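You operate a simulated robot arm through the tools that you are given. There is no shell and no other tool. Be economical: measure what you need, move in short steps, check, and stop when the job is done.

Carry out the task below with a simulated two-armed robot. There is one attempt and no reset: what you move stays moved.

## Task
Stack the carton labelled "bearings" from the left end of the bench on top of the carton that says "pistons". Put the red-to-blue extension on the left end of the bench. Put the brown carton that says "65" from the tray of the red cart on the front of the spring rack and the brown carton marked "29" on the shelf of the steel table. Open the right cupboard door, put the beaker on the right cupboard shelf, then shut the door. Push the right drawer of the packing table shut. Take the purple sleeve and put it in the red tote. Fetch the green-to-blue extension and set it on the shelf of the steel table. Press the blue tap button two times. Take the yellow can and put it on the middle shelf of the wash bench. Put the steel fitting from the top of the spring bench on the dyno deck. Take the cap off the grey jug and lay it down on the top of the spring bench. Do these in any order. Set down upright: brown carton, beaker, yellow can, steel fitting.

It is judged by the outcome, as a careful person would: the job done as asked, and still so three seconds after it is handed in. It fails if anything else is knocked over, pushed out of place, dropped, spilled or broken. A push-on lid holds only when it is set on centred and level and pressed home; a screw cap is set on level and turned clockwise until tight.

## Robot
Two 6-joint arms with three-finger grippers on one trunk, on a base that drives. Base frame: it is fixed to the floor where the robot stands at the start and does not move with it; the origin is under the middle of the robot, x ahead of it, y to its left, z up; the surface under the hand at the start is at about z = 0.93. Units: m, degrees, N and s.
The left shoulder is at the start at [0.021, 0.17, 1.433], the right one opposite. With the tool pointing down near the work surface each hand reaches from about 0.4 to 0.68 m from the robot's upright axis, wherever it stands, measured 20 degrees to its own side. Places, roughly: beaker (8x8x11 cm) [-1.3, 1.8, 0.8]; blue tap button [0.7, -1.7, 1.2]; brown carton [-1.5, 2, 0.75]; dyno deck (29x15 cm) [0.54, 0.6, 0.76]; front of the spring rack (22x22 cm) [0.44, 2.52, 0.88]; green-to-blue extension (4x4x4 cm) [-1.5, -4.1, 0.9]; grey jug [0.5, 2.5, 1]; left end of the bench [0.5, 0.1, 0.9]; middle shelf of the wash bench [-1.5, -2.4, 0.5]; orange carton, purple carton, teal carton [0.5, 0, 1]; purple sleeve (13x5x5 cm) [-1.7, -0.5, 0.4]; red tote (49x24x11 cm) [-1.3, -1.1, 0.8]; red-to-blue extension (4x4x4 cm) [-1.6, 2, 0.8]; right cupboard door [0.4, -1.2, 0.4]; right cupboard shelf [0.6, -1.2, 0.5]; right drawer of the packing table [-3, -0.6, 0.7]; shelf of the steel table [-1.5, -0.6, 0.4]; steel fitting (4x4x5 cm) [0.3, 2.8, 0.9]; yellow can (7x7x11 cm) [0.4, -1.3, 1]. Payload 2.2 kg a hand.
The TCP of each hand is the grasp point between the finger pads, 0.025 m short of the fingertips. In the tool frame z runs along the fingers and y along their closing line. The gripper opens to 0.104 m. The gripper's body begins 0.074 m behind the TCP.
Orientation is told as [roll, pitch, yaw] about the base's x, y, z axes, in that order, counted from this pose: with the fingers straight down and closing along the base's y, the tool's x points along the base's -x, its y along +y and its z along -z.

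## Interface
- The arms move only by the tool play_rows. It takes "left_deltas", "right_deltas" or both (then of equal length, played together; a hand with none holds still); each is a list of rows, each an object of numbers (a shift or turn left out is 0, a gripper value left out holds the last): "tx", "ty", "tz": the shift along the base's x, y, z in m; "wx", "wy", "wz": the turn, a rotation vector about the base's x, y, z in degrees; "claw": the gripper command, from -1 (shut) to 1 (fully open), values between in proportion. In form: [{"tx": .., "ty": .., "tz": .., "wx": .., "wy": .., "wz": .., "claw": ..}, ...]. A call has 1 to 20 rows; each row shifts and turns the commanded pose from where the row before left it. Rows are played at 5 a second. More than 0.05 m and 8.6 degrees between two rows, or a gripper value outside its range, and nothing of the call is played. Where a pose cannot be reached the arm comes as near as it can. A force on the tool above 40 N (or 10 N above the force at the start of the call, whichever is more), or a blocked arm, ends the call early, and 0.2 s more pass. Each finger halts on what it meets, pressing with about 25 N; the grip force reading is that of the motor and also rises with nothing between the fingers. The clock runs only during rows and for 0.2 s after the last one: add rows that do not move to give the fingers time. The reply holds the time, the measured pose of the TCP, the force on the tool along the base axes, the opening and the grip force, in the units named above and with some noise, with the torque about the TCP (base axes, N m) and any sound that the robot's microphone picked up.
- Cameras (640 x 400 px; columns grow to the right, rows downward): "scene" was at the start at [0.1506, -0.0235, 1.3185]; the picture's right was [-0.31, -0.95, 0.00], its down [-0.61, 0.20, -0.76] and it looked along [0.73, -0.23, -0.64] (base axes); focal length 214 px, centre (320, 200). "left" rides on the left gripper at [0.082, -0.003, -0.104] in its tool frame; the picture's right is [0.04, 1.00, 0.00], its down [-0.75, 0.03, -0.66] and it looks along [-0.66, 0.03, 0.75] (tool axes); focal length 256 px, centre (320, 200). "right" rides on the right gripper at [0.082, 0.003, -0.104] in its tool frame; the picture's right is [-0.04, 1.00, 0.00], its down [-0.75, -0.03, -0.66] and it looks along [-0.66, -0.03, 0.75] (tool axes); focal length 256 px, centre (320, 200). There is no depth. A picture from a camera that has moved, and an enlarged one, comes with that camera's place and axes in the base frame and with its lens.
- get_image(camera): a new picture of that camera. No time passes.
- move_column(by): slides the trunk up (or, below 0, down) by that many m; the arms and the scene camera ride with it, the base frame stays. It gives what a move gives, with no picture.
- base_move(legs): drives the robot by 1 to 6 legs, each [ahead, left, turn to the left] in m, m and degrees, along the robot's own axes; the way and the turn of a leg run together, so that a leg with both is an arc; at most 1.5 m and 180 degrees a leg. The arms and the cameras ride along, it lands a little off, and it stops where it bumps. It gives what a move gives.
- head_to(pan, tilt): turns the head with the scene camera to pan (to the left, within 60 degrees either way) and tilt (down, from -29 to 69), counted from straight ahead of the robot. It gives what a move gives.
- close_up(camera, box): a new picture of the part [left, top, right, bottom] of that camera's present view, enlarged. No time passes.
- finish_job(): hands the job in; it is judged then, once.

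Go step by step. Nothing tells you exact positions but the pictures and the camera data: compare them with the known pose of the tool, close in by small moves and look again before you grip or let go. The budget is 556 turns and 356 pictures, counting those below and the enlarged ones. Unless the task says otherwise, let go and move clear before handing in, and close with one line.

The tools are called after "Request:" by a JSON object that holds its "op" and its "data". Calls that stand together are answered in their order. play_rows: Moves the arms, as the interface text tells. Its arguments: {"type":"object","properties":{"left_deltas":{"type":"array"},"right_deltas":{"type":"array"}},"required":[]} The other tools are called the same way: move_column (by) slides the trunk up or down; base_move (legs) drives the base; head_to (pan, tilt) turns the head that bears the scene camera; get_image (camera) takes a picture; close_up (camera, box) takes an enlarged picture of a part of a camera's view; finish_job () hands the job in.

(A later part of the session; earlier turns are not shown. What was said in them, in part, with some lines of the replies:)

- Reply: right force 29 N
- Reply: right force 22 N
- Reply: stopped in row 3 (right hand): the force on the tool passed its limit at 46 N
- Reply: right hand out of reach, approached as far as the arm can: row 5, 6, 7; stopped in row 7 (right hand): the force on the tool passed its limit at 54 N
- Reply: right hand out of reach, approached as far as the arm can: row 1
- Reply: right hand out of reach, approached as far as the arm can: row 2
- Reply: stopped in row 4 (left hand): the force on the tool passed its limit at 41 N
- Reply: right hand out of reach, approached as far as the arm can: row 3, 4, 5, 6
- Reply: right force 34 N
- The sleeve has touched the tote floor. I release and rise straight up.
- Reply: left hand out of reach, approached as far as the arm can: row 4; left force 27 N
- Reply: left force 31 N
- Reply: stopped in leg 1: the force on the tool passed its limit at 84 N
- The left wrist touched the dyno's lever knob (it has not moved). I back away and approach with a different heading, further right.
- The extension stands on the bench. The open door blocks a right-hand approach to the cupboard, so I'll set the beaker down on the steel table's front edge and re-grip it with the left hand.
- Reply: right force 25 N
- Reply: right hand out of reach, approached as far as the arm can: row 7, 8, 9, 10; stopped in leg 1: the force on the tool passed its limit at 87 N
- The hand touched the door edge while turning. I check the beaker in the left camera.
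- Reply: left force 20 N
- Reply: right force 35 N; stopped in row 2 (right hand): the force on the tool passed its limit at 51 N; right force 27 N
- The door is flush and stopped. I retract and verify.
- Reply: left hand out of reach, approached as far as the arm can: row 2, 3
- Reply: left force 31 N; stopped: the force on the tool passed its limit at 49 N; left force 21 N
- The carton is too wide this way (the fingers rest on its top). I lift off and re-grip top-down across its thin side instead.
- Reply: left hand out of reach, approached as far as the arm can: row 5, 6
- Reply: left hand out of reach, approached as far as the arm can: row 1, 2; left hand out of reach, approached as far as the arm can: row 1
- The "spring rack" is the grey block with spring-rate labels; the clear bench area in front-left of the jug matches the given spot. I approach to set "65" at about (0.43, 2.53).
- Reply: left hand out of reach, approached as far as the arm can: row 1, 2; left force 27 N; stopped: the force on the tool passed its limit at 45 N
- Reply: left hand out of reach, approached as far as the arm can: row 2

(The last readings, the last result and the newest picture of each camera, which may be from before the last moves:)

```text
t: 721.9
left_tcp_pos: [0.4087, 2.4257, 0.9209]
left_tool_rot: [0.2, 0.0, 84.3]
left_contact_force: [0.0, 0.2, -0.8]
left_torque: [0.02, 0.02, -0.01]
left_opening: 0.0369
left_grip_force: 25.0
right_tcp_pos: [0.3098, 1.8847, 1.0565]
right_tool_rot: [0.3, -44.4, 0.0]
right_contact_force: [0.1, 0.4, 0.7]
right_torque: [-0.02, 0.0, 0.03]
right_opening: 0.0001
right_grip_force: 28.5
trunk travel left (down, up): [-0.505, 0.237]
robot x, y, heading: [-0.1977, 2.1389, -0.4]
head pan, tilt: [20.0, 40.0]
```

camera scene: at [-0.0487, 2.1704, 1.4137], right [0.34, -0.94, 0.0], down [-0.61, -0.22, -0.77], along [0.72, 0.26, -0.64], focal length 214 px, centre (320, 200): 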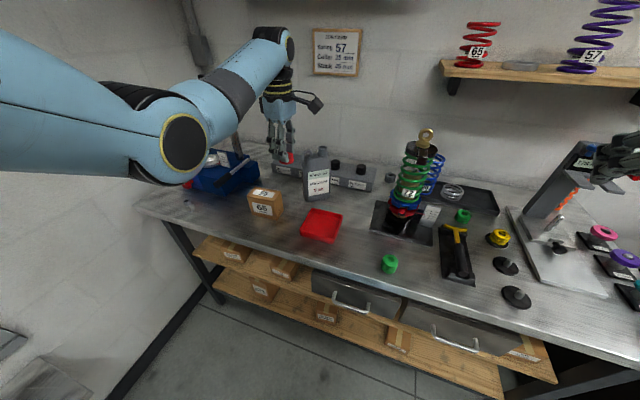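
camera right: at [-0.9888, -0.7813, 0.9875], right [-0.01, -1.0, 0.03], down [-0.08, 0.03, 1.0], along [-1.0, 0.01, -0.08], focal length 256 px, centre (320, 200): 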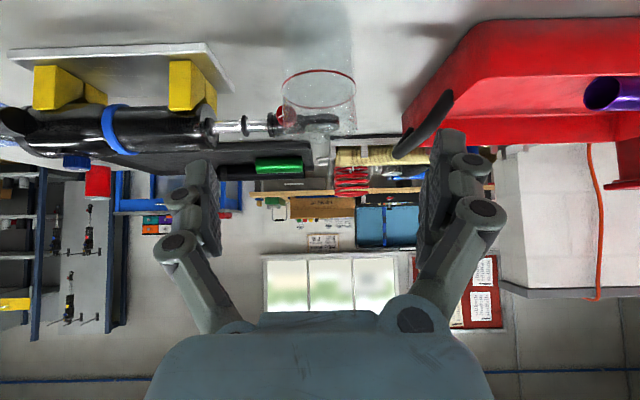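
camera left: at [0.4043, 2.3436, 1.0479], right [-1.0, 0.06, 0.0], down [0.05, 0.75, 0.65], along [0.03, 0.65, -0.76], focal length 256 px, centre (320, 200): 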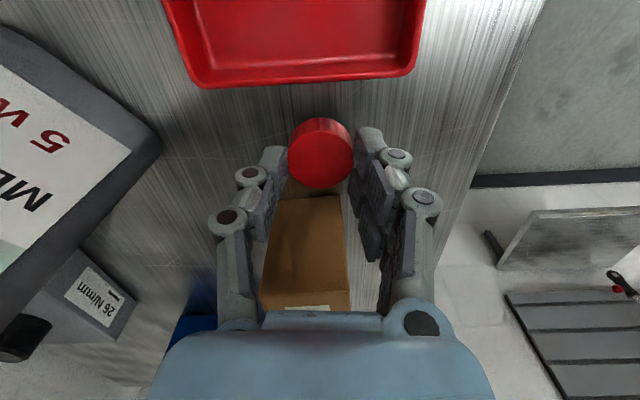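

Request:
{"op": "play_rows", "data": {"left_deltas": [{"tz": -0.004}, {"tz": -0.004}, {"tz": -0.003}, {"tz": -0.003}, {}]}}

```text
t: 722.7
left_tcp_pos: [0.4106, 2.424, 0.9184]
left_tool_rot: [-0.6, 0.1, 84.5]
left_contact_force: [-10.6, -2.0, 17.1]
left_torque: [-0.11, 0.44, -0.05]
left_opening: 0.0367
left_grip_force: 24.8
right_tcp_pos: [0.3074, 1.8852, 1.0567]
right_tool_rot: [0.5, -44.6, -0.1]
right_contact_force: [0.0, 0.1, -0.6]
right_torque: [0.0, -0.01, 0.04]
right_opening: 0.0
right_grip_force: 28.5
trunk travel left (down, up): [-0.505, 0.237]
robot x, y, heading: [-0.199, 2.1402, -0.1]
head pan, tilt: [20.0, 40.0]
stopped in row 4 (left hand): the force on the tool passed its limit at 43 N (the readings are from after the stop); the commanded pose is now the measured one
```

Contact. Release and rise.

Request:
{"op": "play_rows", "data": {"left_deltas": [{"tz": 0.002}, {"claw": -0.1}, {"claw": 0.3}, {}, {"tz": 0.02}, {"tz": 0.03}, {"tz": 0.03}, {}]}}

Request:
{"op": "get_image", "data": {"camera": "left"}}

```text
t: 724.5
left_tcp_pos: [0.4073, 2.4257, 0.9956]
left_tool_rot: [-0.3, 0.0, 84.5]
left_contact_force: [-0.2, -0.4, -0.8]
left_torque: [0.03, -0.02, -0.03]
left_opening: 0.0674
left_grip_force: 0.1
right_tcp_pos: [0.3101, 1.8841, 1.0556]
right_tool_rot: [0.4, -44.6, 0.0]
right_contact_force: [-0.4, 0.5, 0.1]
right_torque: [0.0, -0.01, -0.01]
right_opening: 0.0002
right_grip_force: 28.1
trunk travel left (down, up): [-0.505, 0.237]
robot x, y, heading: [-0.1971, 2.1373, 0.0]
head pan, tilt: [20.0, 40.0]
```

```text
67 pictures are left
camera left: at [0.4031, 2.3442, 1.1004], right [-1.0, 0.06, -0.01], down [0.04, 0.75, 0.66], along [0.04, 0.66, -0.75], focal length 256 px, centre (320, 200)
```

left: 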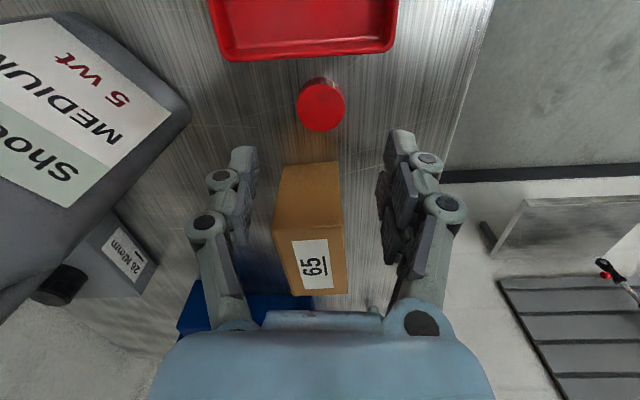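

The cap rests on the bench, jug open. Next the steel fitting near (0.34, 2.807). I raise, back off a little and strafe left.

Request:
{"op": "play_rows", "data": {"left_deltas": [{"tz": 0.03}, {"tz": 0.03, "claw": 0.6}, {}]}}

Request:
{"op": "base_move", "data": {"legs": [[-0.09, 0.36, 0]]}}

Request:
{"op": "get_image", "data": {"camera": "left"}}

Request:
{"op": "get_image", "data": {"camera": "scene"}}

```text
t: 725.3
left_tcp_pos: [0.4305, 2.4313, 1.0461]
left_tool_rot: [-0.3, 0.0, 84.5]
left_contact_force: [0.2, 0.3, 0.2]
left_torque: [0.01, 0.04, -0.01]
left_opening: 0.0831
left_grip_force: 0.0
left hand out of reach, approached as far as the arm can: row 1, 2
right_tcp_pos: [0.3098, 1.8854, 1.0551]
right_tool_rot: [0.4, -44.5, 0.1]
right_contact_force: [0.5, 0.0, 0.4]
right_torque: [0.01, -0.02, -0.01]
right_opening: 0.0
right_grip_force: 28.8
trunk travel left (down, up): [-0.505, 0.237]
robot x, y, heading: [-0.1986, 2.14, -0.1]
head pan, tilt: [20.0, 40.0]
```

```text
t: 727.8
left_tcp_pos: [0.3418, 2.8029, 1.0453]
left_tool_rot: [-0.5, 0.0, 84.4]
left_contact_force: [-0.1, 0.5, 0.1]
left_torque: [-0.01, 0.0, -0.01]
left_opening: 0.0833
left_grip_force: 0.0
right_tcp_pos: [0.2213, 2.2579, 1.0561]
right_tool_rot: [0.3, -44.4, -0.1]
right_contact_force: [0.2, -0.3, 0.1]
right_torque: [-0.04, -0.01, 0.0]
right_opening: 0.0003
right_grip_force: 28.6
trunk travel left (down, up): [-0.505, 0.237]
robot x, y, heading: [-0.286, 2.5126, -0.4]
head pan, tilt: [20.0, 40.0]
```

```text
66 pictures are left
camera left: at [0.3357, 2.7214, 1.1496], right [-1.0, 0.06, -0.01], down [0.04, 0.75, 0.66], along [0.04, 0.65, -0.75], focal length 256 px, centre (320, 200)
```

left: 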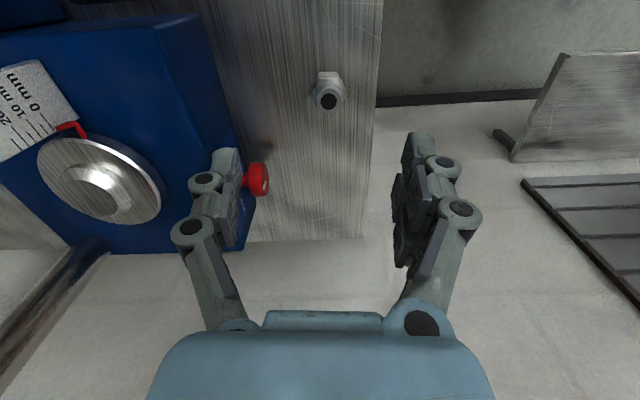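

```text
65 pictures are left
camera scene: at [-0.1356, 2.5442, 1.1974], right [0.34, -0.94, 0.0], down [-0.61, -0.22, -0.77], along [0.72, 0.26, -0.64], focal length 214 px, centre (320, 200)
```

scene: 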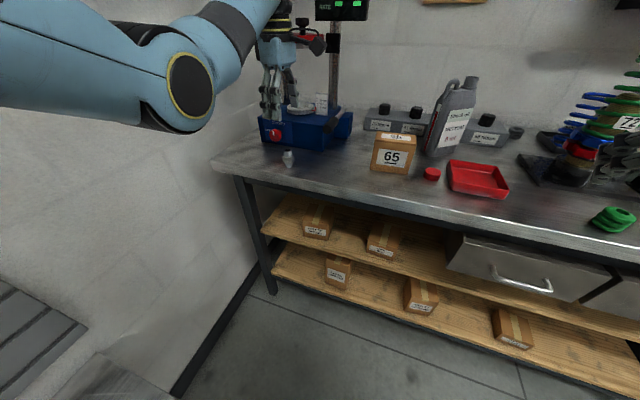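

Request:
{"op": "play_rows", "data": {"left_deltas": [{"tx": -0.008, "ty": -0.002}, {}]}}

Request:
{"op": "move_column", "data": {"by": -0.1}}

Request:
{"op": "get_image", "data": {"camera": "left"}}

```text
t: 728.4
left_tcp_pos: [0.3397, 2.8015, 1.041]
left_tool_rot: [-0.5, 0.0, 84.3]
left_contact_force: [-0.2, -0.3, 0.2]
left_torque: [-0.01, 0.0, 0.02]
left_opening: 0.0833
left_grip_force: 0.1
left hand out of reach, approached as far as the arm can: row 1
right_tcp_pos: [0.2215, 2.2583, 1.0554]
right_tool_rot: [0.4, -44.5, -0.2]
right_contact_force: [-0.9, 0.5, 0.0]
right_torque: [0.02, 0.02, -0.02]
right_opening: 0.0001
right_grip_force: 28.5
trunk travel left (down, up): [-0.505, 0.237]
robot x, y, heading: [-0.2864, 2.512, -0.1]
head pan, tilt: [20.0, 40.0]
```

```text
t: 729.7
left_tcp_pos: [0.3402, 2.7992, 0.924]
left_tool_rot: [1.3, 0.1, 84.4]
left_contact_force: [-0.8, 0.3, -0.1]
left_torque: [-0.01, -0.04, 0.01]
left_opening: 0.0831
left_grip_force: 0.0
right_tcp_pos: [0.2198, 2.2559, 0.9559]
right_tool_rot: [0.4, -44.6, -0.2]
right_contact_force: [0.0, -0.3, 0.3]
right_torque: [0.01, 0.0, 0.02]
right_opening: 0.0
right_grip_force: 28.1
trunk travel left (down, up): [-0.405, 0.337]
robot x, y, heading: [-0.2885, 2.5144, -0.7]
head pan, tilt: [20.0, 40.0]
```

```text
64 pictures are left
camera left: at [0.3372, 2.7193, 1.028], right [-1.0, 0.06, 0.02], down [0.06, 0.75, 0.66], along [0.02, 0.66, -0.76], focal length 256 px, centre (320, 200)
```

left: 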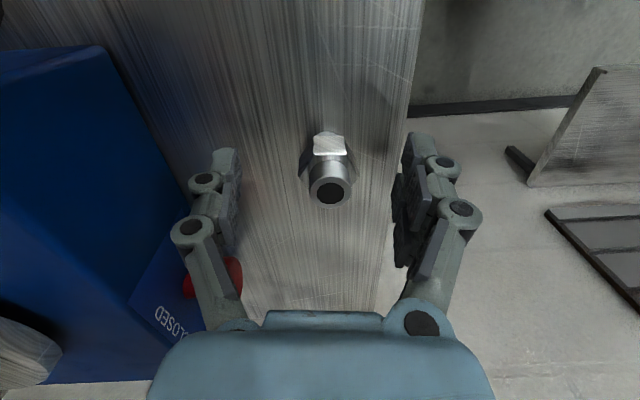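

Request:
{"op": "move_column", "data": {"by": -0.014}}

Request:
{"op": "play_rows", "data": {"left_deltas": [{"claw": -1}, {}, {}, {}]}}

Request:
{"op": "move_column", "data": {"by": 0.2}}

Request:
{"op": "get_image", "data": {"camera": "left"}}

```text
t: 730.3
left_tcp_pos: [0.3415, 2.8022, 0.9089]
left_tool_rot: [1.1, 0.1, 84.4]
left_contact_force: [-0.3, 0.7, 0.4]
left_torque: [0.05, -0.04, 0.01]
left_opening: 0.0832
left_grip_force: 0.1
right_tcp_pos: [0.22, 2.2569, 0.9417]
right_tool_rot: [0.4, -44.6, -0.2]
right_contact_force: [0.5, -1.0, 0.3]
right_torque: [0.01, 0.01, 0.02]
right_opening: 0.0001
right_grip_force: 28.8
trunk travel left (down, up): [-0.391, 0.351]
robot x, y, heading: [-0.2888, 2.5146, -0.7]
head pan, tilt: [20.0, 40.0]
```

```text
t: 731.3
left_tcp_pos: [0.3419, 2.8003, 0.9092]
left_tool_rot: [1.3, 0.1, 84.5]
left_contact_force: [-0.1, -0.1, 0.2]
left_torque: [-0.02, 0.0, 0.0]
left_opening: 0.0306
left_grip_force: 24.9
right_tcp_pos: [0.2207, 2.2563, 0.9426]
right_tool_rot: [0.4, -44.5, -0.1]
right_contact_force: [0.1, 0.3, -0.3]
right_torque: [-0.01, -0.01, -0.01]
right_opening: 0.0
right_grip_force: 28.7
trunk travel left (down, up): [-0.391, 0.351]
robot x, y, heading: [-0.2872, 2.5134, -0.1]
head pan, tilt: [20.0, 40.0]
```

```text
t: 733.5
left_tcp_pos: [0.3418, 2.8006, 1.107]
left_tool_rot: [1.2, 0.1, 84.4]
left_contact_force: [0.0, 0.9, -1.9]
left_torque: [0.01, 0.02, 0.01]
left_opening: 0.0307
left_grip_force: 25.3
right_tcp_pos: [0.2212, 2.2562, 1.1412]
right_tool_rot: [0.4, -44.5, -0.2]
right_contact_force: [0.1, 0.2, -0.2]
right_torque: [0.02, -0.04, 0.01]
right_opening: 0.0
right_grip_force: 28.3
trunk travel left (down, up): [-0.591, 0.151]
robot x, y, heading: [-0.2861, 2.5116, -0.4]
head pan, tilt: [20.0, 40.0]
```

```text
63 pictures are left
camera left: at [0.3388, 2.7194, 1.2122], right [-1.0, 0.06, 0.02], down [0.06, 0.75, 0.65], along [0.02, 0.65, -0.76], focal length 256 px, centre (320, 200)
```

left: 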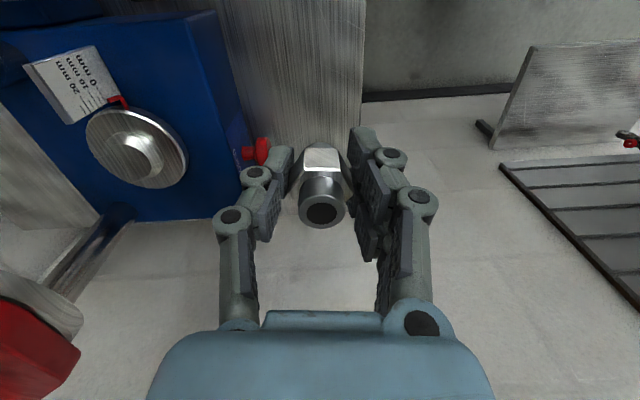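

The fitting is held. I drive to the dyno.

Request:
{"op": "base_move", "data": {"legs": [[-0.5, 0, 0], [0, -1.4, 0], [0, -0.45, 0]]}}

Request:
{"op": "head_to", "data": {"pan": 5, "tilt": 30}}

Request:
{"op": "get_image", "data": {"camera": "scene"}}

```text
t: 745.2
left_tcp_pos: [-0.1883, 0.969, 1.1088]
left_tool_rot: [1.2, 0.2, 83.8]
left_contact_force: [-0.2, -0.4, -1.0]
left_torque: [0.03, 0.0, -0.05]
left_opening: 0.0308
left_grip_force: 25.2
right_tcp_pos: [-0.3149, 0.4244, 1.1408]
right_tool_rot: [0.4, -44.5, -0.8]
right_contact_force: [-0.1, 0.0, -0.1]
right_torque: [0.01, -0.03, 0.02]
right_opening: 0.0001
right_grip_force: 28.1
trunk travel left (down, up): [-0.591, 0.151]
robot x, y, heading: [-0.8186, 0.6884, -0.8]
head pan, tilt: [20.0, 40.0]
```

```text
t: 746.0
left_tcp_pos: [-0.1893, 0.9686, 1.1078]
left_tool_rot: [1.2, 0.3, 83.8]
left_contact_force: [-0.3, -0.3, -1.0]
left_torque: [-0.02, 0.0, -0.01]
left_opening: 0.0308
left_grip_force: 24.7
right_tcp_pos: [-0.3155, 0.4243, 1.1415]
right_tool_rot: [0.3, -44.6, -0.7]
right_contact_force: [0.3, 0.4, 0.6]
right_torque: [-0.04, 0.01, 0.04]
right_opening: 0.0002
right_grip_force: 27.7
trunk travel left (down, up): [-0.591, 0.151]
robot x, y, heading: [-0.8201, 0.6858, -1.0]
head pan, tilt: [5.0, 30.0]
```

```text
62 pictures are left
camera scene: at [-0.6595, 0.6944, 1.2996], right [0.07, -1.0, 0.0], down [-0.5, -0.04, -0.87], along [0.86, 0.06, -0.5], focal length 214 px, centre (320, 200)
```

scene: 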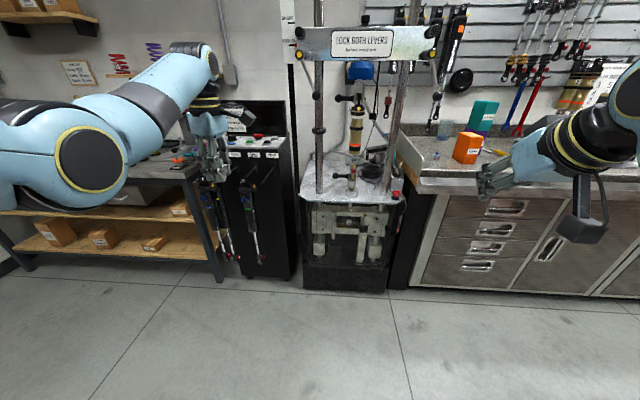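

Request:
{"op": "close_up", "data": {"camera": "scene", "box": [275, 10, 445, 220]}}

```text
1.90 times, centred on (360, 115) of scene
camera zoom: at [-0.6595, 0.6944, 1.2996], right [0.07, -1.0, 0.0], down [-0.5, -0.04, -0.87], along [0.86, 0.06, -0.5], focal length 408 px, centre (244, 362)
```

zoom: 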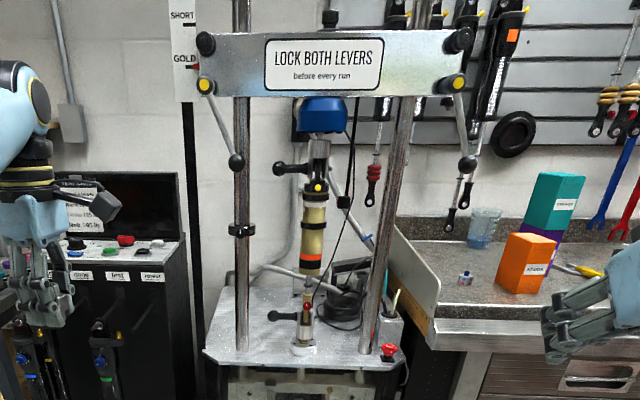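

The deck plate lies between two columns with a shock standing in the middle; the marked spot is behind it. I swing the right arm out to the side and move closer to measure.

Request:
{"op": "play_rows", "data": {"right_deltas": [{"tx": -0.02, "ty": -0.035, "wz": -5}, {"tx": -0.02, "ty": -0.035, "wz": -5}, {"tx": -0.025, "ty": -0.035, "wz": -5}, {"tx": -0.025, "ty": -0.035, "wz": -5}, {"tx": -0.03, "ty": -0.03, "wz": -5}, {"tx": -0.03, "ty": -0.03, "wz": -5}, {"tx": -0.03, "ty": -0.03, "wz": -5}, {"tx": -0.03, "ty": -0.03, "wz": -5}, {"tx": -0.03, "ty": -0.03, "wz": -5}, {}]}}

Request:
{"op": "base_move", "data": {"legs": [[0.25, -0.15, 1]]}}

Request:
{"op": "head_to", "data": {"pan": 15, "tilt": 30}}

Request:
{"op": "get_image", "data": {"camera": "scene"}}

```text
t: 748.2
left_tcp_pos: [-0.1885, 0.9684, 1.109]
left_tool_rot: [1.2, 0.1, 83.8]
left_contact_force: [-0.1, 0.3, -1.4]
left_torque: [-0.01, 0.03, -0.02]
left_opening: 0.0309
left_grip_force: 24.9
right_tcp_pos: [-0.5099, 0.2302, 1.0911]
right_tool_rot: [0.5, -44.6, -45.5]
right_contact_force: [-0.4, 0.2, 0.9]
right_torque: [0.0, 0.02, 0.0]
right_opening: 0.0
right_grip_force: 28.8
right hand out of reach, approached as far as the arm can: row 5, 6, 7, 8, 9
trunk travel left (down, up): [-0.591, 0.151]
robot x, y, heading: [-0.8205, 0.6876, -1.0]
head pan, tilt: [5.0, 30.0]
```

```text
t: 750.2
left_tcp_pos: [0.056, 0.8229, 1.1075]
left_tool_rot: [1.2, 0.1, 84.3]
left_contact_force: [-0.8, 0.5, -0.6]
left_torque: [0.02, 0.02, 0.0]
left_opening: 0.0308
left_grip_force: 24.7
right_tcp_pos: [-0.2585, 0.0821, 1.0919]
right_tool_rot: [0.4, -44.5, -45.0]
right_contact_force: [-0.4, -0.7, -0.1]
right_torque: [0.02, 0.01, -0.03]
right_opening: 0.0
right_grip_force: 28.3
trunk travel left (down, up): [-0.591, 0.151]
robot x, y, heading: [-0.5754, 0.5371, -0.7]
head pan, tilt: [5.0, 30.0]
```

```text
t: 750.9
left_tcp_pos: [0.0548, 0.8227, 1.1092]
left_tool_rot: [1.2, 0.1, 84.3]
left_contact_force: [-0.1, 0.0, -0.5]
left_torque: [0.02, 0.0, 0.01]
left_opening: 0.0307
left_grip_force: 25.3
right_tcp_pos: [-0.2604, 0.0821, 1.0931]
right_tool_rot: [0.5, -44.6, -45.0]
right_contact_force: [-0.4, 0.9, -0.8]
right_torque: [-0.03, 0.02, -0.01]
right_opening: 0.0002
right_grip_force: 27.9
trunk travel left (down, up): [-0.591, 0.151]
robot x, y, heading: [-0.5719, 0.5322, -0.4]
head pan, tilt: [15.0, 30.0]
```

```text
60 pictures are left
camera scene: at [-0.4155, 0.5595, 1.2997], right [0.25, -0.97, 0.0], down [-0.48, -0.13, -0.87], along [0.84, 0.22, -0.5], focal length 214 px, centre (320, 200)
```

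scene: 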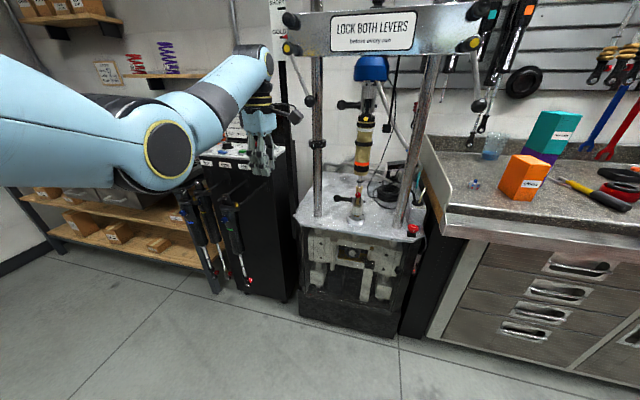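

Request:
{"op": "close_up", "data": {"camera": "scene", "box": [285, 60, 445, 260]}}

```text
2.00 times, centred on (365, 160) of scene
camera zoom: at [-0.4155, 0.5595, 1.2997], right [0.25, -0.97, 0.0], down [-0.48, -0.13, -0.87], along [0.84, 0.22, -0.5], focal length 429 px, centre (230, 280)
```

zoom: 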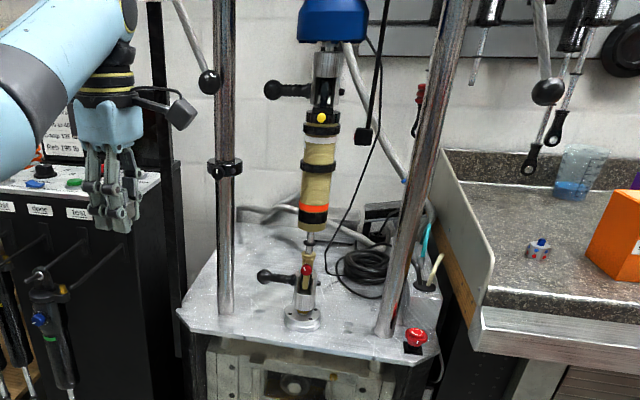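

I'll use the gap between the shock and the right column (no knobs there), with the hand turned so its camera trails. First I turn the wrist back to yaw 0 and line up at y ≈ 0.513.

Request:
{"op": "play_rows", "data": {"left_deltas": [{"wz": -8.4}, {"wz": -8.4}, {"wz": -8.4}, {"wz": -8.4}, {"wz": -8.4}, {"wz": -8.4}, {"wz": -8.4}, {"wz": -8.4}, {"wz": -8.4}, {"wz": -8.4}, {"wx": -1.2}, {}]}}

Request:
{"op": "base_move", "data": {"legs": [[0, -0.31, 0.4]]}}

Request:
{"op": "base_move", "data": {"legs": [[0.2, 0, 0]]}}

Request:
{"op": "get_image", "data": {"camera": "left"}}

Request:
{"op": "get_image", "data": {"camera": "scene"}}

```text
t: 753.5
left_tcp_pos: [0.0571, 0.8227, 1.1072]
left_tool_rot: [0.0, 0.2, 0.1]
left_contact_force: [-0.4, -0.5, -0.8]
left_torque: [-0.02, 0.03, -0.01]
left_opening: 0.031
left_grip_force: 25.5
right_tcp_pos: [-0.259, 0.0829, 1.092]
right_tool_rot: [0.4, -44.6, -44.9]
right_contact_force: [0.7, -0.6, -0.7]
right_torque: [0.0, -0.01, 0.0]
right_opening: 0.0
right_grip_force: 28.3
trunk travel left (down, up): [-0.591, 0.151]
robot x, y, heading: [-0.576, 0.5376, -0.7]
head pan, tilt: [15.0, 30.0]
```

```text
t: 755.6
left_tcp_pos: [0.0519, 0.5196, 1.1089]
left_tool_rot: [0.0, 0.2, 0.7]
left_contact_force: [0.4, 0.2, -1.1]
left_torque: [0.04, 0.02, -0.02]
left_opening: 0.0307
left_grip_force: 25.3
right_tcp_pos: [-0.2581, -0.2218, 1.0917]
right_tool_rot: [0.3, -44.5, -44.8]
right_contact_force: [0.2, -0.7, 0.0]
right_torque: [0.03, 0.01, 0.01]
right_opening: 0.0
right_grip_force: 28.3
trunk travel left (down, up): [-0.591, 0.151]
robot x, y, heading: [-0.5714, 0.2303, -0.3]
head pan, tilt: [15.0, 30.0]
```

```text
t: 757.2
left_tcp_pos: [0.2531, 0.5209, 1.1076]
left_tool_rot: [0.1, 0.3, 0.7]
left_contact_force: [0.4, 0.3, -1.3]
left_torque: [0.01, 0.05, 0.01]
left_opening: 0.031
left_grip_force: 24.9
right_tcp_pos: [-0.0581, -0.2201, 1.0931]
right_tool_rot: [0.3, -44.6, -44.6]
right_contact_force: [0.9, 0.5, -0.2]
right_torque: [0.01, 0.01, 0.02]
right_opening: 0.0001
right_grip_force: 28.6
trunk travel left (down, up): [-0.591, 0.151]
robot x, y, heading: [-0.3734, 0.2283, -0.1]
head pan, tilt: [15.0, 30.0]
```

```text
58 pictures are left
camera left: at [0.1715, 0.5171, 1.2117], right [-0.05, 1.0, 0.0], down [0.76, 0.04, 0.65], along [0.65, 0.03, -0.76], focal length 256 px, centre (320, 200)
```

left: 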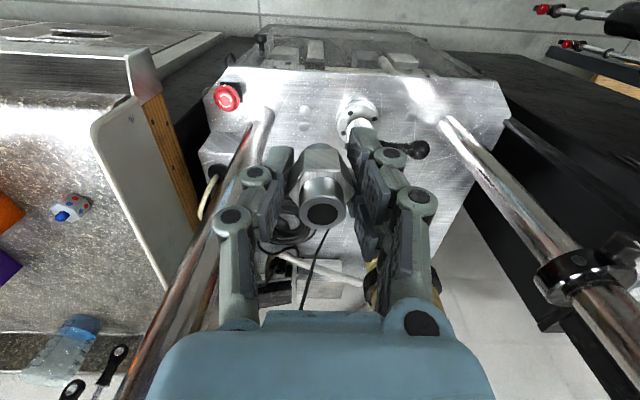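

```text
57 pictures are left
camera scene: at [-0.2164, 0.255, 1.2995], right [0.26, -0.97, 0.0], down [-0.48, -0.13, -0.87], along [0.84, 0.22, -0.5], focal length 214 px, centre (320, 200)
```

scene: 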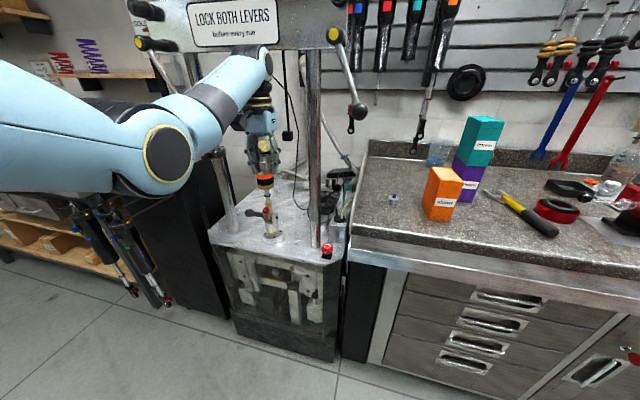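

From the hand camera: right column y ≈ 0.425, shock mount y ≈ 0.593. I centre at y ≈ 0.507 and lower in front of the columns.

Request:
{"op": "play_rows", "data": {"left_deltas": [{"ty": -0.013, "wz": -0.7}, {"tz": -0.045}, {"tz": -0.045}, {"tz": -0.045}, {"tz": -0.045}, {"tz": -0.045}, {"tz": -0.04}, {}]}}

Request:
{"op": "get_image", "data": {"camera": "left"}}

```text
t: 759.0
left_tcp_pos: [0.2215, 0.5044, 0.86]
left_tool_rot: [0.0, 0.2, 0.0]
left_contact_force: [-0.1, 0.5, -0.7]
left_torque: [0.02, 0.03, -0.01]
left_opening: 0.0308
left_grip_force: 25.2
left hand out of reach, approached as far as the arm can: row 6, 7
right_tcp_pos: [-0.0583, -0.2204, 1.0912]
right_tool_rot: [0.4, -44.6, -44.6]
right_contact_force: [0.3, 0.5, -0.1]
right_torque: [0.0, 0.02, 0.01]
right_opening: 0.0
right_grip_force: 28.2
trunk travel left (down, up): [-0.591, 0.151]
robot x, y, heading: [-0.3767, 0.2301, -0.1]
head pan, tilt: [15.0, 30.0]
```

```text
56 pictures are left
camera left: at [0.1397, 0.5003, 0.9645], right [-0.04, 1.0, 0.0], down [0.76, 0.03, 0.65], along [0.65, 0.03, -0.76], focal length 256 px, centre (320, 200)
```

left: 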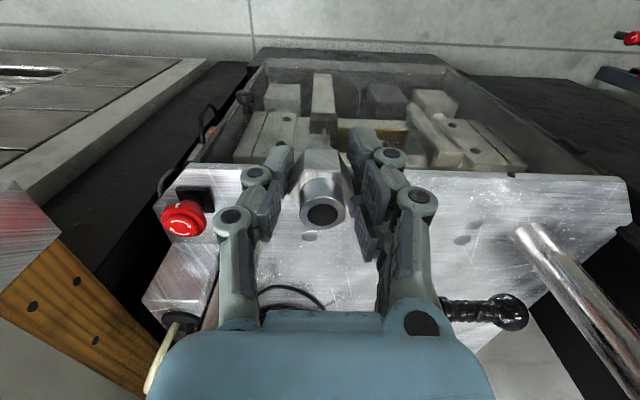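

Request:
{"op": "move_column", "data": {"by": -0.045}}

Request:
{"op": "base_move", "data": {"legs": [[0.06, 0, 0]]}}

Request:
{"op": "close_up", "data": {"camera": "scene", "box": [200, 60, 400, 260]}}

Request:
{"op": "get_image", "data": {"camera": "left"}}

```text
t: 759.9
left_tcp_pos: [0.2212, 0.506, 0.814]
left_tool_rot: [0.0, 0.1, -0.1]
left_contact_force: [-0.6, -0.2, -1.1]
left_torque: [0.0, 0.0, -0.03]
left_opening: 0.0308
left_grip_force: 25.2
right_tcp_pos: [-0.058, -0.2216, 1.0479]
right_tool_rot: [0.4, -44.6, -44.5]
right_contact_force: [-0.2, -0.4, 0.6]
right_torque: [-0.02, -0.03, -0.01]
right_opening: 0.0
right_grip_force: 28.1
trunk travel left (down, up): [-0.546, 0.196]
robot x, y, heading: [-0.3746, 0.2285, 0.0]
head pan, tilt: [15.0, 30.0]
```

```text
t: 760.8
left_tcp_pos: [0.282, 0.5074, 0.8123]
left_tool_rot: [0.1, 0.3, 0.1]
left_contact_force: [0.4, 0.4, -1.6]
left_torque: [-0.01, 0.03, -0.01]
left_opening: 0.0307
left_grip_force: 24.4
right_tcp_pos: [0.0046, -0.2189, 1.0468]
right_tool_rot: [0.3, -44.5, -44.3]
right_contact_force: [1.4, 0.4, -0.1]
right_torque: [-0.03, 0.03, -0.05]
right_opening: 0.0
right_grip_force: 28.6
trunk travel left (down, up): [-0.546, 0.196]
robot x, y, heading: [-0.3131, 0.2296, -0.2]
head pan, tilt: [15.0, 30.0]
```

```text
2.00 times, centred on (300, 160) of scene
camera zoom: at [-0.1547, 0.2552, 1.254], right [0.26, -0.97, 0.0], down [-0.48, -0.13, -0.86], along [0.84, 0.22, -0.5], focal length 429 px, centre (360, 280)
```

zoom: 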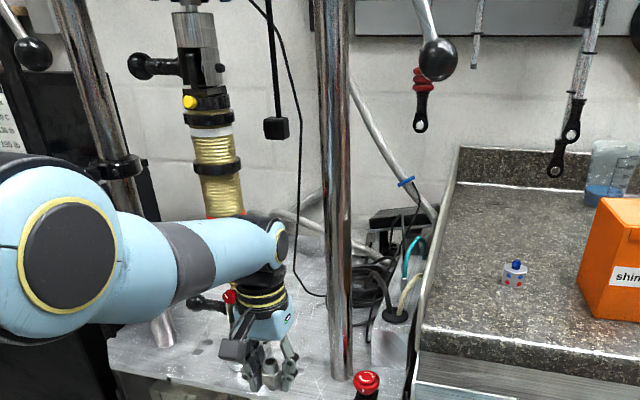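

```text
54 pictures are left
camera left: at [0.2, 0.5024, 0.9172], right [-0.04, 1.0, 0.0], down [0.76, 0.03, 0.65], along [0.65, 0.03, -0.76], focal length 256 px, centre (320, 200)
```

left: 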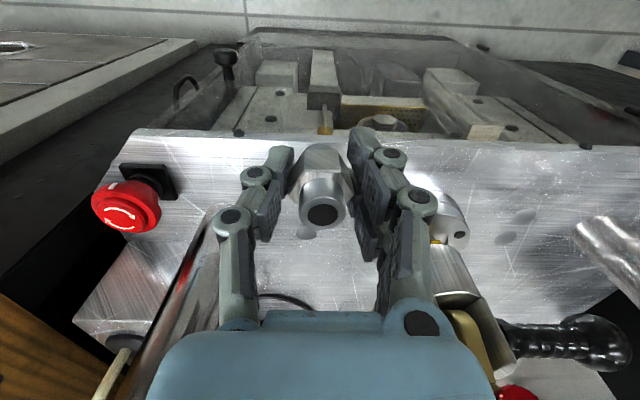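

The hand sits centred in the gap. I go forward in small steps.

Request:
{"op": "base_move", "data": {"legs": [[0.06, 0, 0]]}}

Request:
{"op": "get_image", "data": {"camera": "left"}}

Request:
{"op": "close_up", "data": {"camera": "scene", "box": [200, 60, 400, 260]}}

```text
t: 761.8
left_tcp_pos: [0.3394, 0.5073, 0.8118]
left_tool_rot: [0.0, 0.4, 0.2]
left_contact_force: [0.1, 0.9, -1.4]
left_torque: [0.0, 0.08, 0.03]
left_opening: 0.0308
left_grip_force: 24.9
right_tcp_pos: [0.0648, -0.2193, 1.0477]
right_tool_rot: [0.2, -44.5, -44.2]
right_contact_force: [0.7, 0.0, 0.6]
right_torque: [-0.01, 0.05, -0.01]
right_opening: 0.0001
right_grip_force: 28.3
trunk travel left (down, up): [-0.546, 0.196]
robot x, y, heading: [-0.2549, 0.227, 0.1]
head pan, tilt: [15.0, 30.0]
```

```text
53 pictures are left
camera left: at [0.2587, 0.5034, 0.9169], right [-0.04, 1.0, 0.0], down [0.76, 0.03, 0.65], along [0.65, 0.03, -0.76], focal length 256 px, centre (320, 200)
```

left: 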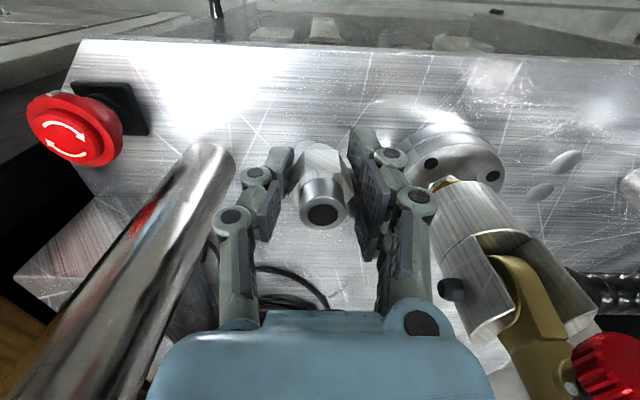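

```text
2.00 times, centred on (300, 160) of scene
camera zoom: at [-0.0954, 0.2556, 1.2539], right [0.26, -0.97, 0.0], down [-0.48, -0.13, -0.86], along [0.83, 0.23, -0.5], focal length 429 px, centre (360, 280)
```

zoom: 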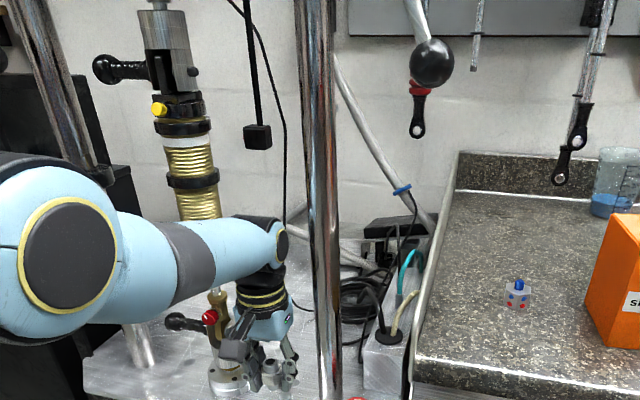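

Measured gap at clevis height is about as wide as the gripper body, but above the clevis it widens. I raise to z ≈ 0.845, nudge 2 mm, and continue slowly.

Request:
{"op": "play_rows", "data": {"left_deltas": [{"tz": 0.017, "ty": 0.002}, {"tz": 0.017}, {}]}}

Request:
{"op": "base_move", "data": {"legs": [[0.05, 0, 0]]}}

Request:
{"op": "get_image", "data": {"camera": "left"}}

```text
t: 762.6
left_tcp_pos: [0.3392, 0.5118, 0.8485]
left_tool_rot: [0.0, 0.3, 0.3]
left_contact_force: [0.4, -0.5, -1.4]
left_torque: [0.03, -0.01, -0.02]
left_opening: 0.0308
left_grip_force: 24.7
right_tcp_pos: [0.0624, -0.2204, 1.0475]
right_tool_rot: [0.5, -44.6, -44.3]
right_contact_force: [-0.6, 0.9, 0.5]
right_torque: [-0.02, 0.02, 0.01]
right_opening: 0.0002
right_grip_force: 28.4
trunk travel left (down, up): [-0.546, 0.196]
robot x, y, heading: [-0.2549, 0.2255, 0.0]
head pan, tilt: [15.0, 30.0]
```

```text
t: 763.5
left_tcp_pos: [0.3895, 0.511, 0.8481]
left_tool_rot: [0.0, 0.3, 0.3]
left_contact_force: [0.6, -0.5, -1.9]
left_torque: [-0.02, 0.04, 0.0]
left_opening: 0.0308
left_grip_force: 25.1
right_tcp_pos: [0.1135, -0.2191, 1.0468]
right_tool_rot: [0.1, -44.5, -44.2]
right_contact_force: [1.3, -0.8, -0.1]
right_torque: [-0.05, 0.0, -0.02]
right_opening: 0.0002
right_grip_force: 28.6
trunk travel left (down, up): [-0.546, 0.196]
robot x, y, heading: [-0.2049, 0.2286, 0.4]
head pan, tilt: [15.0, 30.0]
```

```text
51 pictures are left
camera left: at [0.3079, 0.5078, 0.9525], right [-0.04, 1.0, 0.0], down [0.76, 0.03, 0.65], along [0.65, 0.03, -0.76], focal length 256 px, centre (320, 200)
```

left: 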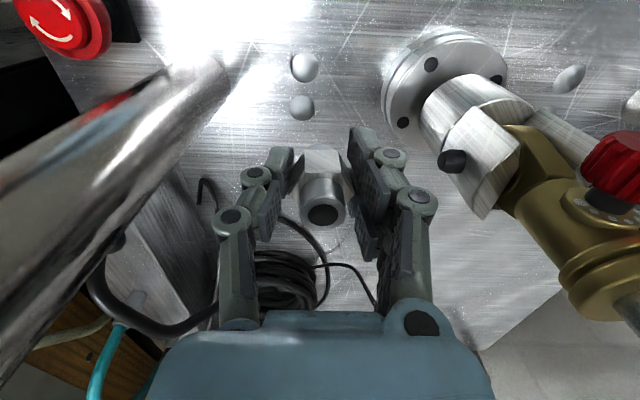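

Through the gap without touching. Forward to x ≈ 0.478, then lower.

Request:
{"op": "base_move", "data": {"legs": [[0.088, 0, -0.3]]}}

Request:
{"op": "get_image", "data": {"camera": "left"}}

Request:
{"op": "close_up", "data": {"camera": "scene", "box": [160, 60, 360, 260]}}

```text
t: 764.6
left_tcp_pos: [0.4788, 0.5092, 0.8484]
left_tool_rot: [0.0, 0.3, -0.1]
left_contact_force: [0.9, -0.1, -2.3]
left_torque: [-0.02, 0.04, -0.03]
left_opening: 0.0307
left_grip_force: 24.9
right_tcp_pos: [0.1984, -0.2197, 1.0472]
right_tool_rot: [0.3, -44.5, -44.5]
right_contact_force: [-0.3, -0.8, -0.7]
right_torque: [0.0, 0.02, -0.01]
right_opening: 0.0002
right_grip_force: 28.1
trunk travel left (down, up): [-0.546, 0.196]
robot x, y, heading: [-0.1201, 0.2281, -0.1]
head pan, tilt: [15.0, 30.0]
```

```text
50 pictures are left
camera left: at [0.396, 0.5057, 0.9528], right [-0.04, 1.0, 0.0], down [0.76, 0.03, 0.65], along [0.65, 0.03, -0.76], focal length 256 px, centre (320, 200)
```

left: 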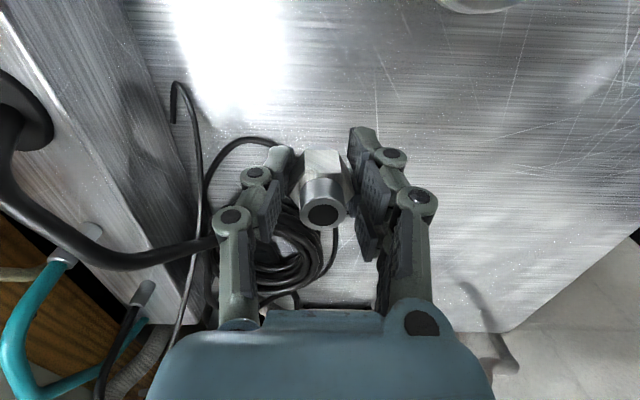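

```text
2.00 times, centred on (260, 160) of scene
camera zoom: at [0.04, 0.2553, 1.2541], right [0.26, -0.97, 0.0], down [-0.48, -0.13, -0.87], along [0.84, 0.22, -0.5], focal length 429 px, centre (440, 280)
```

zoom: 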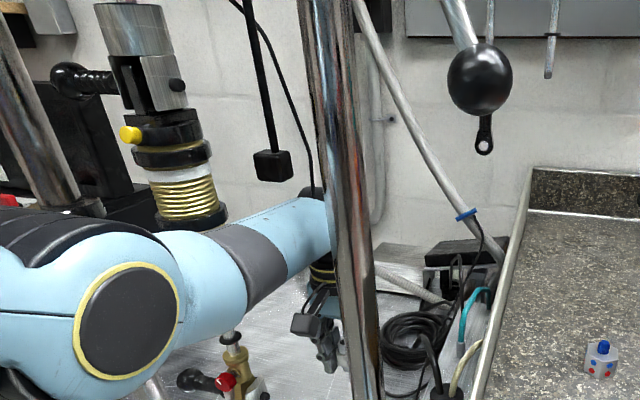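

Deck is clear under the fitting; the cable coil is just beyond. I lower.

Request:
{"op": "play_rows", "data": {"left_deltas": [{"tx": -0.004, "ty": 0.001, "tz": -0.02}, {"tz": -0.02}, {"tz": -0.008}, {"tz": -0.004}, {}]}}

```text
t: 765.8
left_tcp_pos: [0.4695, 0.5102, 0.799]
left_tool_rot: [0.1, 0.2, 0.0]
left_contact_force: [-0.3, 0.5, -1.4]
left_torque: [-0.01, 0.01, -0.04]
left_opening: 0.0308
left_grip_force: 25.1
left hand out of reach, approached as far as the arm can: row 4
right_tcp_pos: [0.1966, -0.22, 1.0475]
right_tool_rot: [0.4, -44.6, -44.5]
right_contact_force: [-0.6, -0.4, -0.1]
right_torque: [0.01, 0.0, 0.03]
right_opening: 0.0002
right_grip_force: 27.8
trunk travel left (down, up): [-0.546, 0.196]
robot x, y, heading: [-0.1196, 0.2307, -0.2]
head pan, tilt: [15.0, 30.0]
```

Request:
{"op": "base_move", "data": {"legs": [[0.01, 0, 0]]}}

Request:
{"op": "move_column", "data": {"by": -0.008}}

Request:
{"op": "get_image", "data": {"camera": "left"}}

```text
t: 766.6
left_tcp_pos: [0.4805, 0.5099, 0.7985]
left_tool_rot: [0.0, 0.1, 0.1]
left_contact_force: [0.7, 0.3, -0.9]
left_torque: [0.02, 0.02, 0.0]
left_opening: 0.0306
left_grip_force: 25.0
right_tcp_pos: [0.2075, -0.2216, 1.0469]
right_tool_rot: [0.4, -44.5, -44.5]
right_contact_force: [0.2, -0.3, -0.3]
right_torque: [0.0, 0.01, 0.0]
right_opening: 0.0
right_grip_force: 28.2
trunk travel left (down, up): [-0.546, 0.196]
robot x, y, heading: [-0.1098, 0.2284, 0.1]
head pan, tilt: [15.0, 30.0]
```

```text
t: 767.1
left_tcp_pos: [0.4801, 0.5094, 0.7918]
left_tool_rot: [0.0, 0.2, -0.1]
left_contact_force: [-0.2, 0.3, -1.3]
left_torque: [0.0, -0.01, 0.01]
left_opening: 0.0307
left_grip_force: 24.9
right_tcp_pos: [0.2081, -0.2212, 1.04]
right_tool_rot: [0.4, -44.6, -44.5]
right_contact_force: [-0.5, 0.1, 0.8]
right_torque: [0.01, 0.0, 0.02]
right_opening: 0.0
right_grip_force: 28.1
trunk travel left (down, up): [-0.538, 0.204]
robot x, y, heading: [-0.1083, 0.2324, -0.2]
head pan, tilt: [15.0, 30.0]
```

```text
48 pictures are left
camera left: at [0.3987, 0.5058, 0.8956], right [-0.04, 1.0, 0.0], down [0.76, 0.03, 0.65], along [0.65, 0.03, -0.76], focal length 256 px, centre (320, 200)
```

left: 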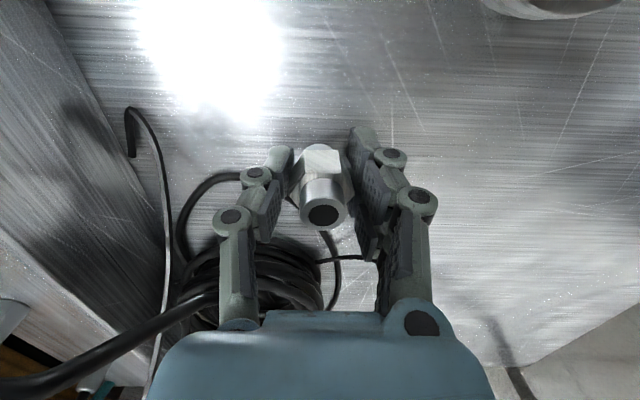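

Nearly down, clear of the cable. Continue in small trunk steps.

Request:
{"op": "move_column", "data": {"by": -0.006}}

Request:
{"op": "move_column", "data": {"by": -0.005}}

```text
t: 767.7
left_tcp_pos: [0.4797, 0.5095, 0.7848]
left_tool_rot: [0.0, 0.2, 0.0]
left_contact_force: [-0.4, 0.7, -1.1]
left_torque: [0.03, 0.01, 0.0]
left_opening: 0.0308
left_grip_force: 25.3
right_tcp_pos: [0.2079, -0.2202, 1.033]
right_tool_rot: [0.5, -44.6, -44.5]
right_contact_force: [-0.7, 0.1, -0.4]
right_torque: [0.01, 0.01, 0.06]
right_opening: 0.0
right_grip_force: 28.7
trunk travel left (down, up): [-0.532, 0.21]
robot x, y, heading: [-0.1096, 0.2291, -0.1]
head pan, tilt: [15.0, 30.0]
```

```text
t: 768.2
left_tcp_pos: [0.4788, 0.5103, 0.7808]
left_tool_rot: [0.0, 0.3, 0.0]
left_contact_force: [-0.5, 0.3, -1.0]
left_torque: [-0.01, -0.01, -0.01]
left_opening: 0.0305
left_grip_force: 25.0
right_tcp_pos: [0.2073, -0.2197, 1.0276]
right_tool_rot: [0.3, -44.7, -44.6]
right_contact_force: [0.6, 0.1, 1.1]
right_torque: [-0.02, -0.02, -0.04]
right_opening: 0.0001
right_grip_force: 28.2
trunk travel left (down, up): [-0.527, 0.215]
robot x, y, heading: [-0.1078, 0.229, -0.1]
head pan, tilt: [15.0, 30.0]
```

Request:
{"op": "move_column", "data": {"by": -0.007}}

Request:
{"op": "move_column", "data": {"by": -0.007}}

Request:
{"op": "get_image", "data": {"camera": "left"}}

```text
t: 768.8
left_tcp_pos: [0.4799, 0.5079, 0.777]
left_tool_rot: [0.0, 0.0, -0.1]
left_contact_force: [-1.2, -1.6, 16.9]
left_torque: [0.04, 0.07, 0.0]
left_opening: 0.0304
left_grip_force: 24.3
right_tcp_pos: [0.2065, -0.2203, 1.0211]
right_tool_rot: [0.4, -44.6, -44.6]
right_contact_force: [0.5, -0.7, -0.4]
right_torque: [-0.04, 0.02, -0.02]
right_opening: 0.0
right_grip_force: 28.3
trunk travel left (down, up): [-0.52, 0.222]
robot x, y, heading: [-0.1082, 0.2278, -0.1]
head pan, tilt: [15.0, 30.0]
```

```text
t: 769.2
left_tcp_pos: [0.4807, 0.509, 0.7752]
left_tool_rot: [0.0, -0.2, 0.1]
left_contact_force: [-12.4, -3.8, 22.7]
left_torque: [0.08, 0.43, 0.13]
left_opening: 0.0301
left_grip_force: 24.8
right_tcp_pos: [0.2052, -0.2208, 1.0184]
right_tool_rot: [0.4, -44.6, -44.5]
right_contact_force: [0.7, -0.2, 0.2]
right_torque: [0.0, 0.02, -0.02]
right_opening: 0.0
right_grip_force: 28.0
trunk travel left (down, up): [-0.516, 0.226]
robot x, y, heading: [-0.1056, 0.2306, 0.0]
head pan, tilt: [15.0, 30.0]
stopped: the force on the tool passed its limit at 46 N (the readings are from after the stop); the commanded pose is now the measured one
```

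```text
47 pictures are left
camera left: at [0.3991, 0.5052, 0.8798], right [-0.04, 1.0, 0.0], down [0.75, 0.03, 0.66], along [0.66, 0.03, -0.75], focal length 256 px, centre (320, 200)
```

left: 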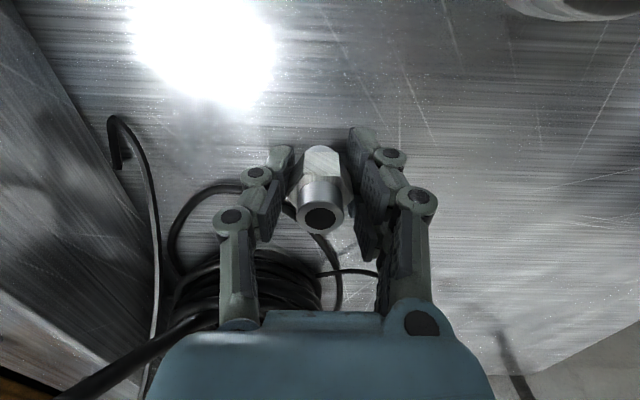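

Contact with the deck. I relieve, open gently, and rise.

Request:
{"op": "play_rows", "data": {"left_deltas": [{"tz": 0.003}, {"claw": -0.3}, {"claw": -0.1}, {"claw": 0.05}, {}]}}

Request:
{"op": "move_column", "data": {"by": 0.07}}

Request:
{"op": "get_image", "data": {"camera": "left"}}

```text
t: 770.4
left_tcp_pos: [0.4829, 0.5105, 0.7756]
left_tool_rot: [0.0, -0.1, 0.0]
left_contact_force: [-0.6, 0.3, 0.2]
left_torque: [0.0, -0.04, -0.01]
left_opening: 0.0544
left_grip_force: 0.0
right_tcp_pos: [0.2084, -0.2196, 1.0171]
right_tool_rot: [0.3, -44.6, -44.6]
right_contact_force: [-0.4, 0.4, 0.2]
right_torque: [-0.02, 0.0, -0.04]
right_opening: 0.0
right_grip_force: 28.8
trunk travel left (down, up): [-0.516, 0.226]
robot x, y, heading: [-0.1093, 0.2281, 0.0]
head pan, tilt: [15.0, 30.0]
```

```text
t: 771.5
left_tcp_pos: [0.4782, 0.5109, 0.8396]
left_tool_rot: [0.0, 0.7, 0.0]
left_contact_force: [0.6, -0.6, -0.3]
left_torque: [0.02, 0.02, -0.01]
left_opening: 0.0547
left_grip_force: 0.1
right_tcp_pos: [0.2092, -0.2193, 1.0875]
right_tool_rot: [0.0, -44.5, -44.4]
right_contact_force: [1.0, -0.5, 0.1]
right_torque: [-0.02, -0.02, 0.0]
right_opening: 0.0
right_grip_force: 28.6
trunk travel left (down, up): [-0.586, 0.156]
robot x, y, heading: [-0.1066, 0.2317, 0.1]
head pan, tilt: [15.0, 30.0]
```

```text
46 pictures are left
camera left: at [0.3971, 0.506, 0.9437], right [-0.04, 1.0, 0.0], down [0.76, 0.03, 0.65], along [0.65, 0.02, -0.76], focal length 256 px, centre (320, 200)
```

left: 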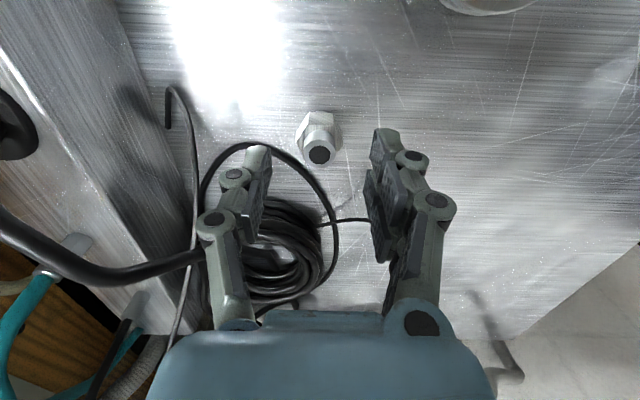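

The fitting stands upright on the deck. I reverse out straight through the gap.

Request:
{"op": "move_column", "data": {"by": 0.01}}

Request:
{"op": "base_move", "data": {"legs": [[-0.3, 0, 0]]}}

Request:
{"op": "get_image", "data": {"camera": "scene"}}

```text
t: 772.0
left_tcp_pos: [0.4709, 0.5088, 0.8376]
left_tool_rot: [-0.2, 2.0, -0.1]
left_contact_force: [-0.9, -0.4, -0.6]
left_torque: [0.0, 0.01, 0.01]
left_opening: 0.0546
left_grip_force: 0.2
right_tcp_pos: [0.2109, -0.2187, 1.096]
right_tool_rot: [-0.1, -44.5, -44.2]
right_contact_force: [-0.4, -0.4, -0.6]
right_torque: [0.03, 0.0, -0.01]
right_opening: 0.0
right_grip_force: 28.2
trunk travel left (down, up): [-0.596, 0.146]
robot x, y, heading: [-0.1084, 0.2308, -0.0]
head pan, tilt: [15.0, 30.0]
```

```text
t: 774.1
left_tcp_pos: [0.1795, 0.5151, 0.8562]
left_tool_rot: [0.1, -0.1, 0.6]
left_contact_force: [0.3, -0.4, 0.0]
left_torque: [-0.03, -0.02, -0.02]
left_opening: 0.0544
left_grip_force: 0.0
right_tcp_pos: [-0.0886, -0.2185, 1.0976]
right_tool_rot: [0.2, -44.6, -43.9]
right_contact_force: [-0.6, 0.5, 0.3]
right_torque: [-0.02, -0.02, 0.0]
right_opening: 0.0
right_grip_force: 28.5
trunk travel left (down, up): [-0.596, 0.146]
robot x, y, heading: [-0.4063, 0.2311, 0.5]
head pan, tilt: [15.0, 30.0]
```

```text
45 pictures are left
camera scene: at [-0.2533, 0.2556, 1.3052], right [0.27, -0.96, 0.0], down [-0.48, -0.13, -0.87], along [0.83, 0.23, -0.5], focal length 214 px, centre (320, 200)
```

scene: 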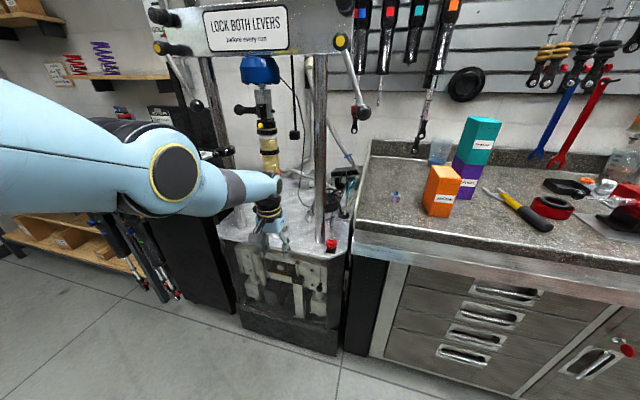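

Out without contact. I back off and check the fitting and the other results.

Request:
{"op": "base_move", "data": {"legs": [[-0.25, 0.1, 0]]}}

Request:
{"op": "move_column", "data": {"by": 0.14}}

Request:
{"op": "close_up", "data": {"camera": "scene", "box": [240, 120, 400, 260]}}

```text
t: 776.0
left_tcp_pos: [-0.0609, 0.6145, 0.8559]
left_tool_rot: [0.0, -0.2, 0.5]
left_contact_force: [-0.6, 0.0, 0.6]
left_torque: [-0.01, -0.01, 0.01]
left_opening: 0.0549
left_grip_force: 0.1
right_tcp_pos: [-0.3289, -0.1186, 1.0979]
right_tool_rot: [0.3, -44.6, -43.9]
right_contact_force: [0.0, -0.1, 0.4]
right_torque: [0.0, 0.0, 0.05]
right_opening: 0.0
right_grip_force: 28.1
trunk travel left (down, up): [-0.596, 0.146]
robot x, y, heading: [-0.653, 0.329, 0.4]
head pan, tilt: [15.0, 30.0]
```

```text
t: 777.6
left_tcp_pos: [-0.0617, 0.6133, 0.9963]
left_tool_rot: [-0.1, -0.2, 0.5]
left_contact_force: [-0.3, 0.8, 0.0]
left_torque: [0.01, -0.02, -0.03]
left_opening: 0.055
left_grip_force: 0.0
right_tcp_pos: [-0.3281, -0.1182, 1.2378]
right_tool_rot: [0.3, -44.6, -43.8]
right_contact_force: [0.3, -0.4, -0.3]
right_torque: [0.02, 0.04, 0.01]
right_opening: 0.0
right_grip_force: 28.2
trunk travel left (down, up): [-0.736, 0.006]
robot x, y, heading: [-0.6471, 0.3303, 0.7]
head pan, tilt: [15.0, 30.0]
```

```text
2.86 times, centred on (320, 190) of scene
camera zoom: at [-0.493, 0.3553, 1.4453], right [0.27, -0.96, 0.0], down [-0.48, -0.13, -0.87], along [0.83, 0.23, -0.5], focal length 613 px, centre (320, 229)
```

zoom: 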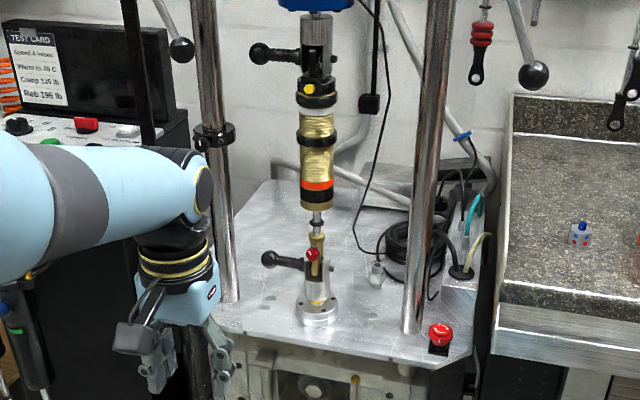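

All the tasks look done: the fitting stands upright on the dyno deck, and both hands are empty and clear. I hand the job in.

Request:
{"op": "finish_job", "data": {}}

```text
The job is handed in.
```

I did every item on the list and handed the job in; the result has not come back. While I unscrewed its cap, the grey jug turned about 10–15° and shifted roughly 1 cm, and I left it that way. The base bumped something near the yellow bin by the wash bench, and a hand touched the dyno's lever knob; neither looked moved afterwards.
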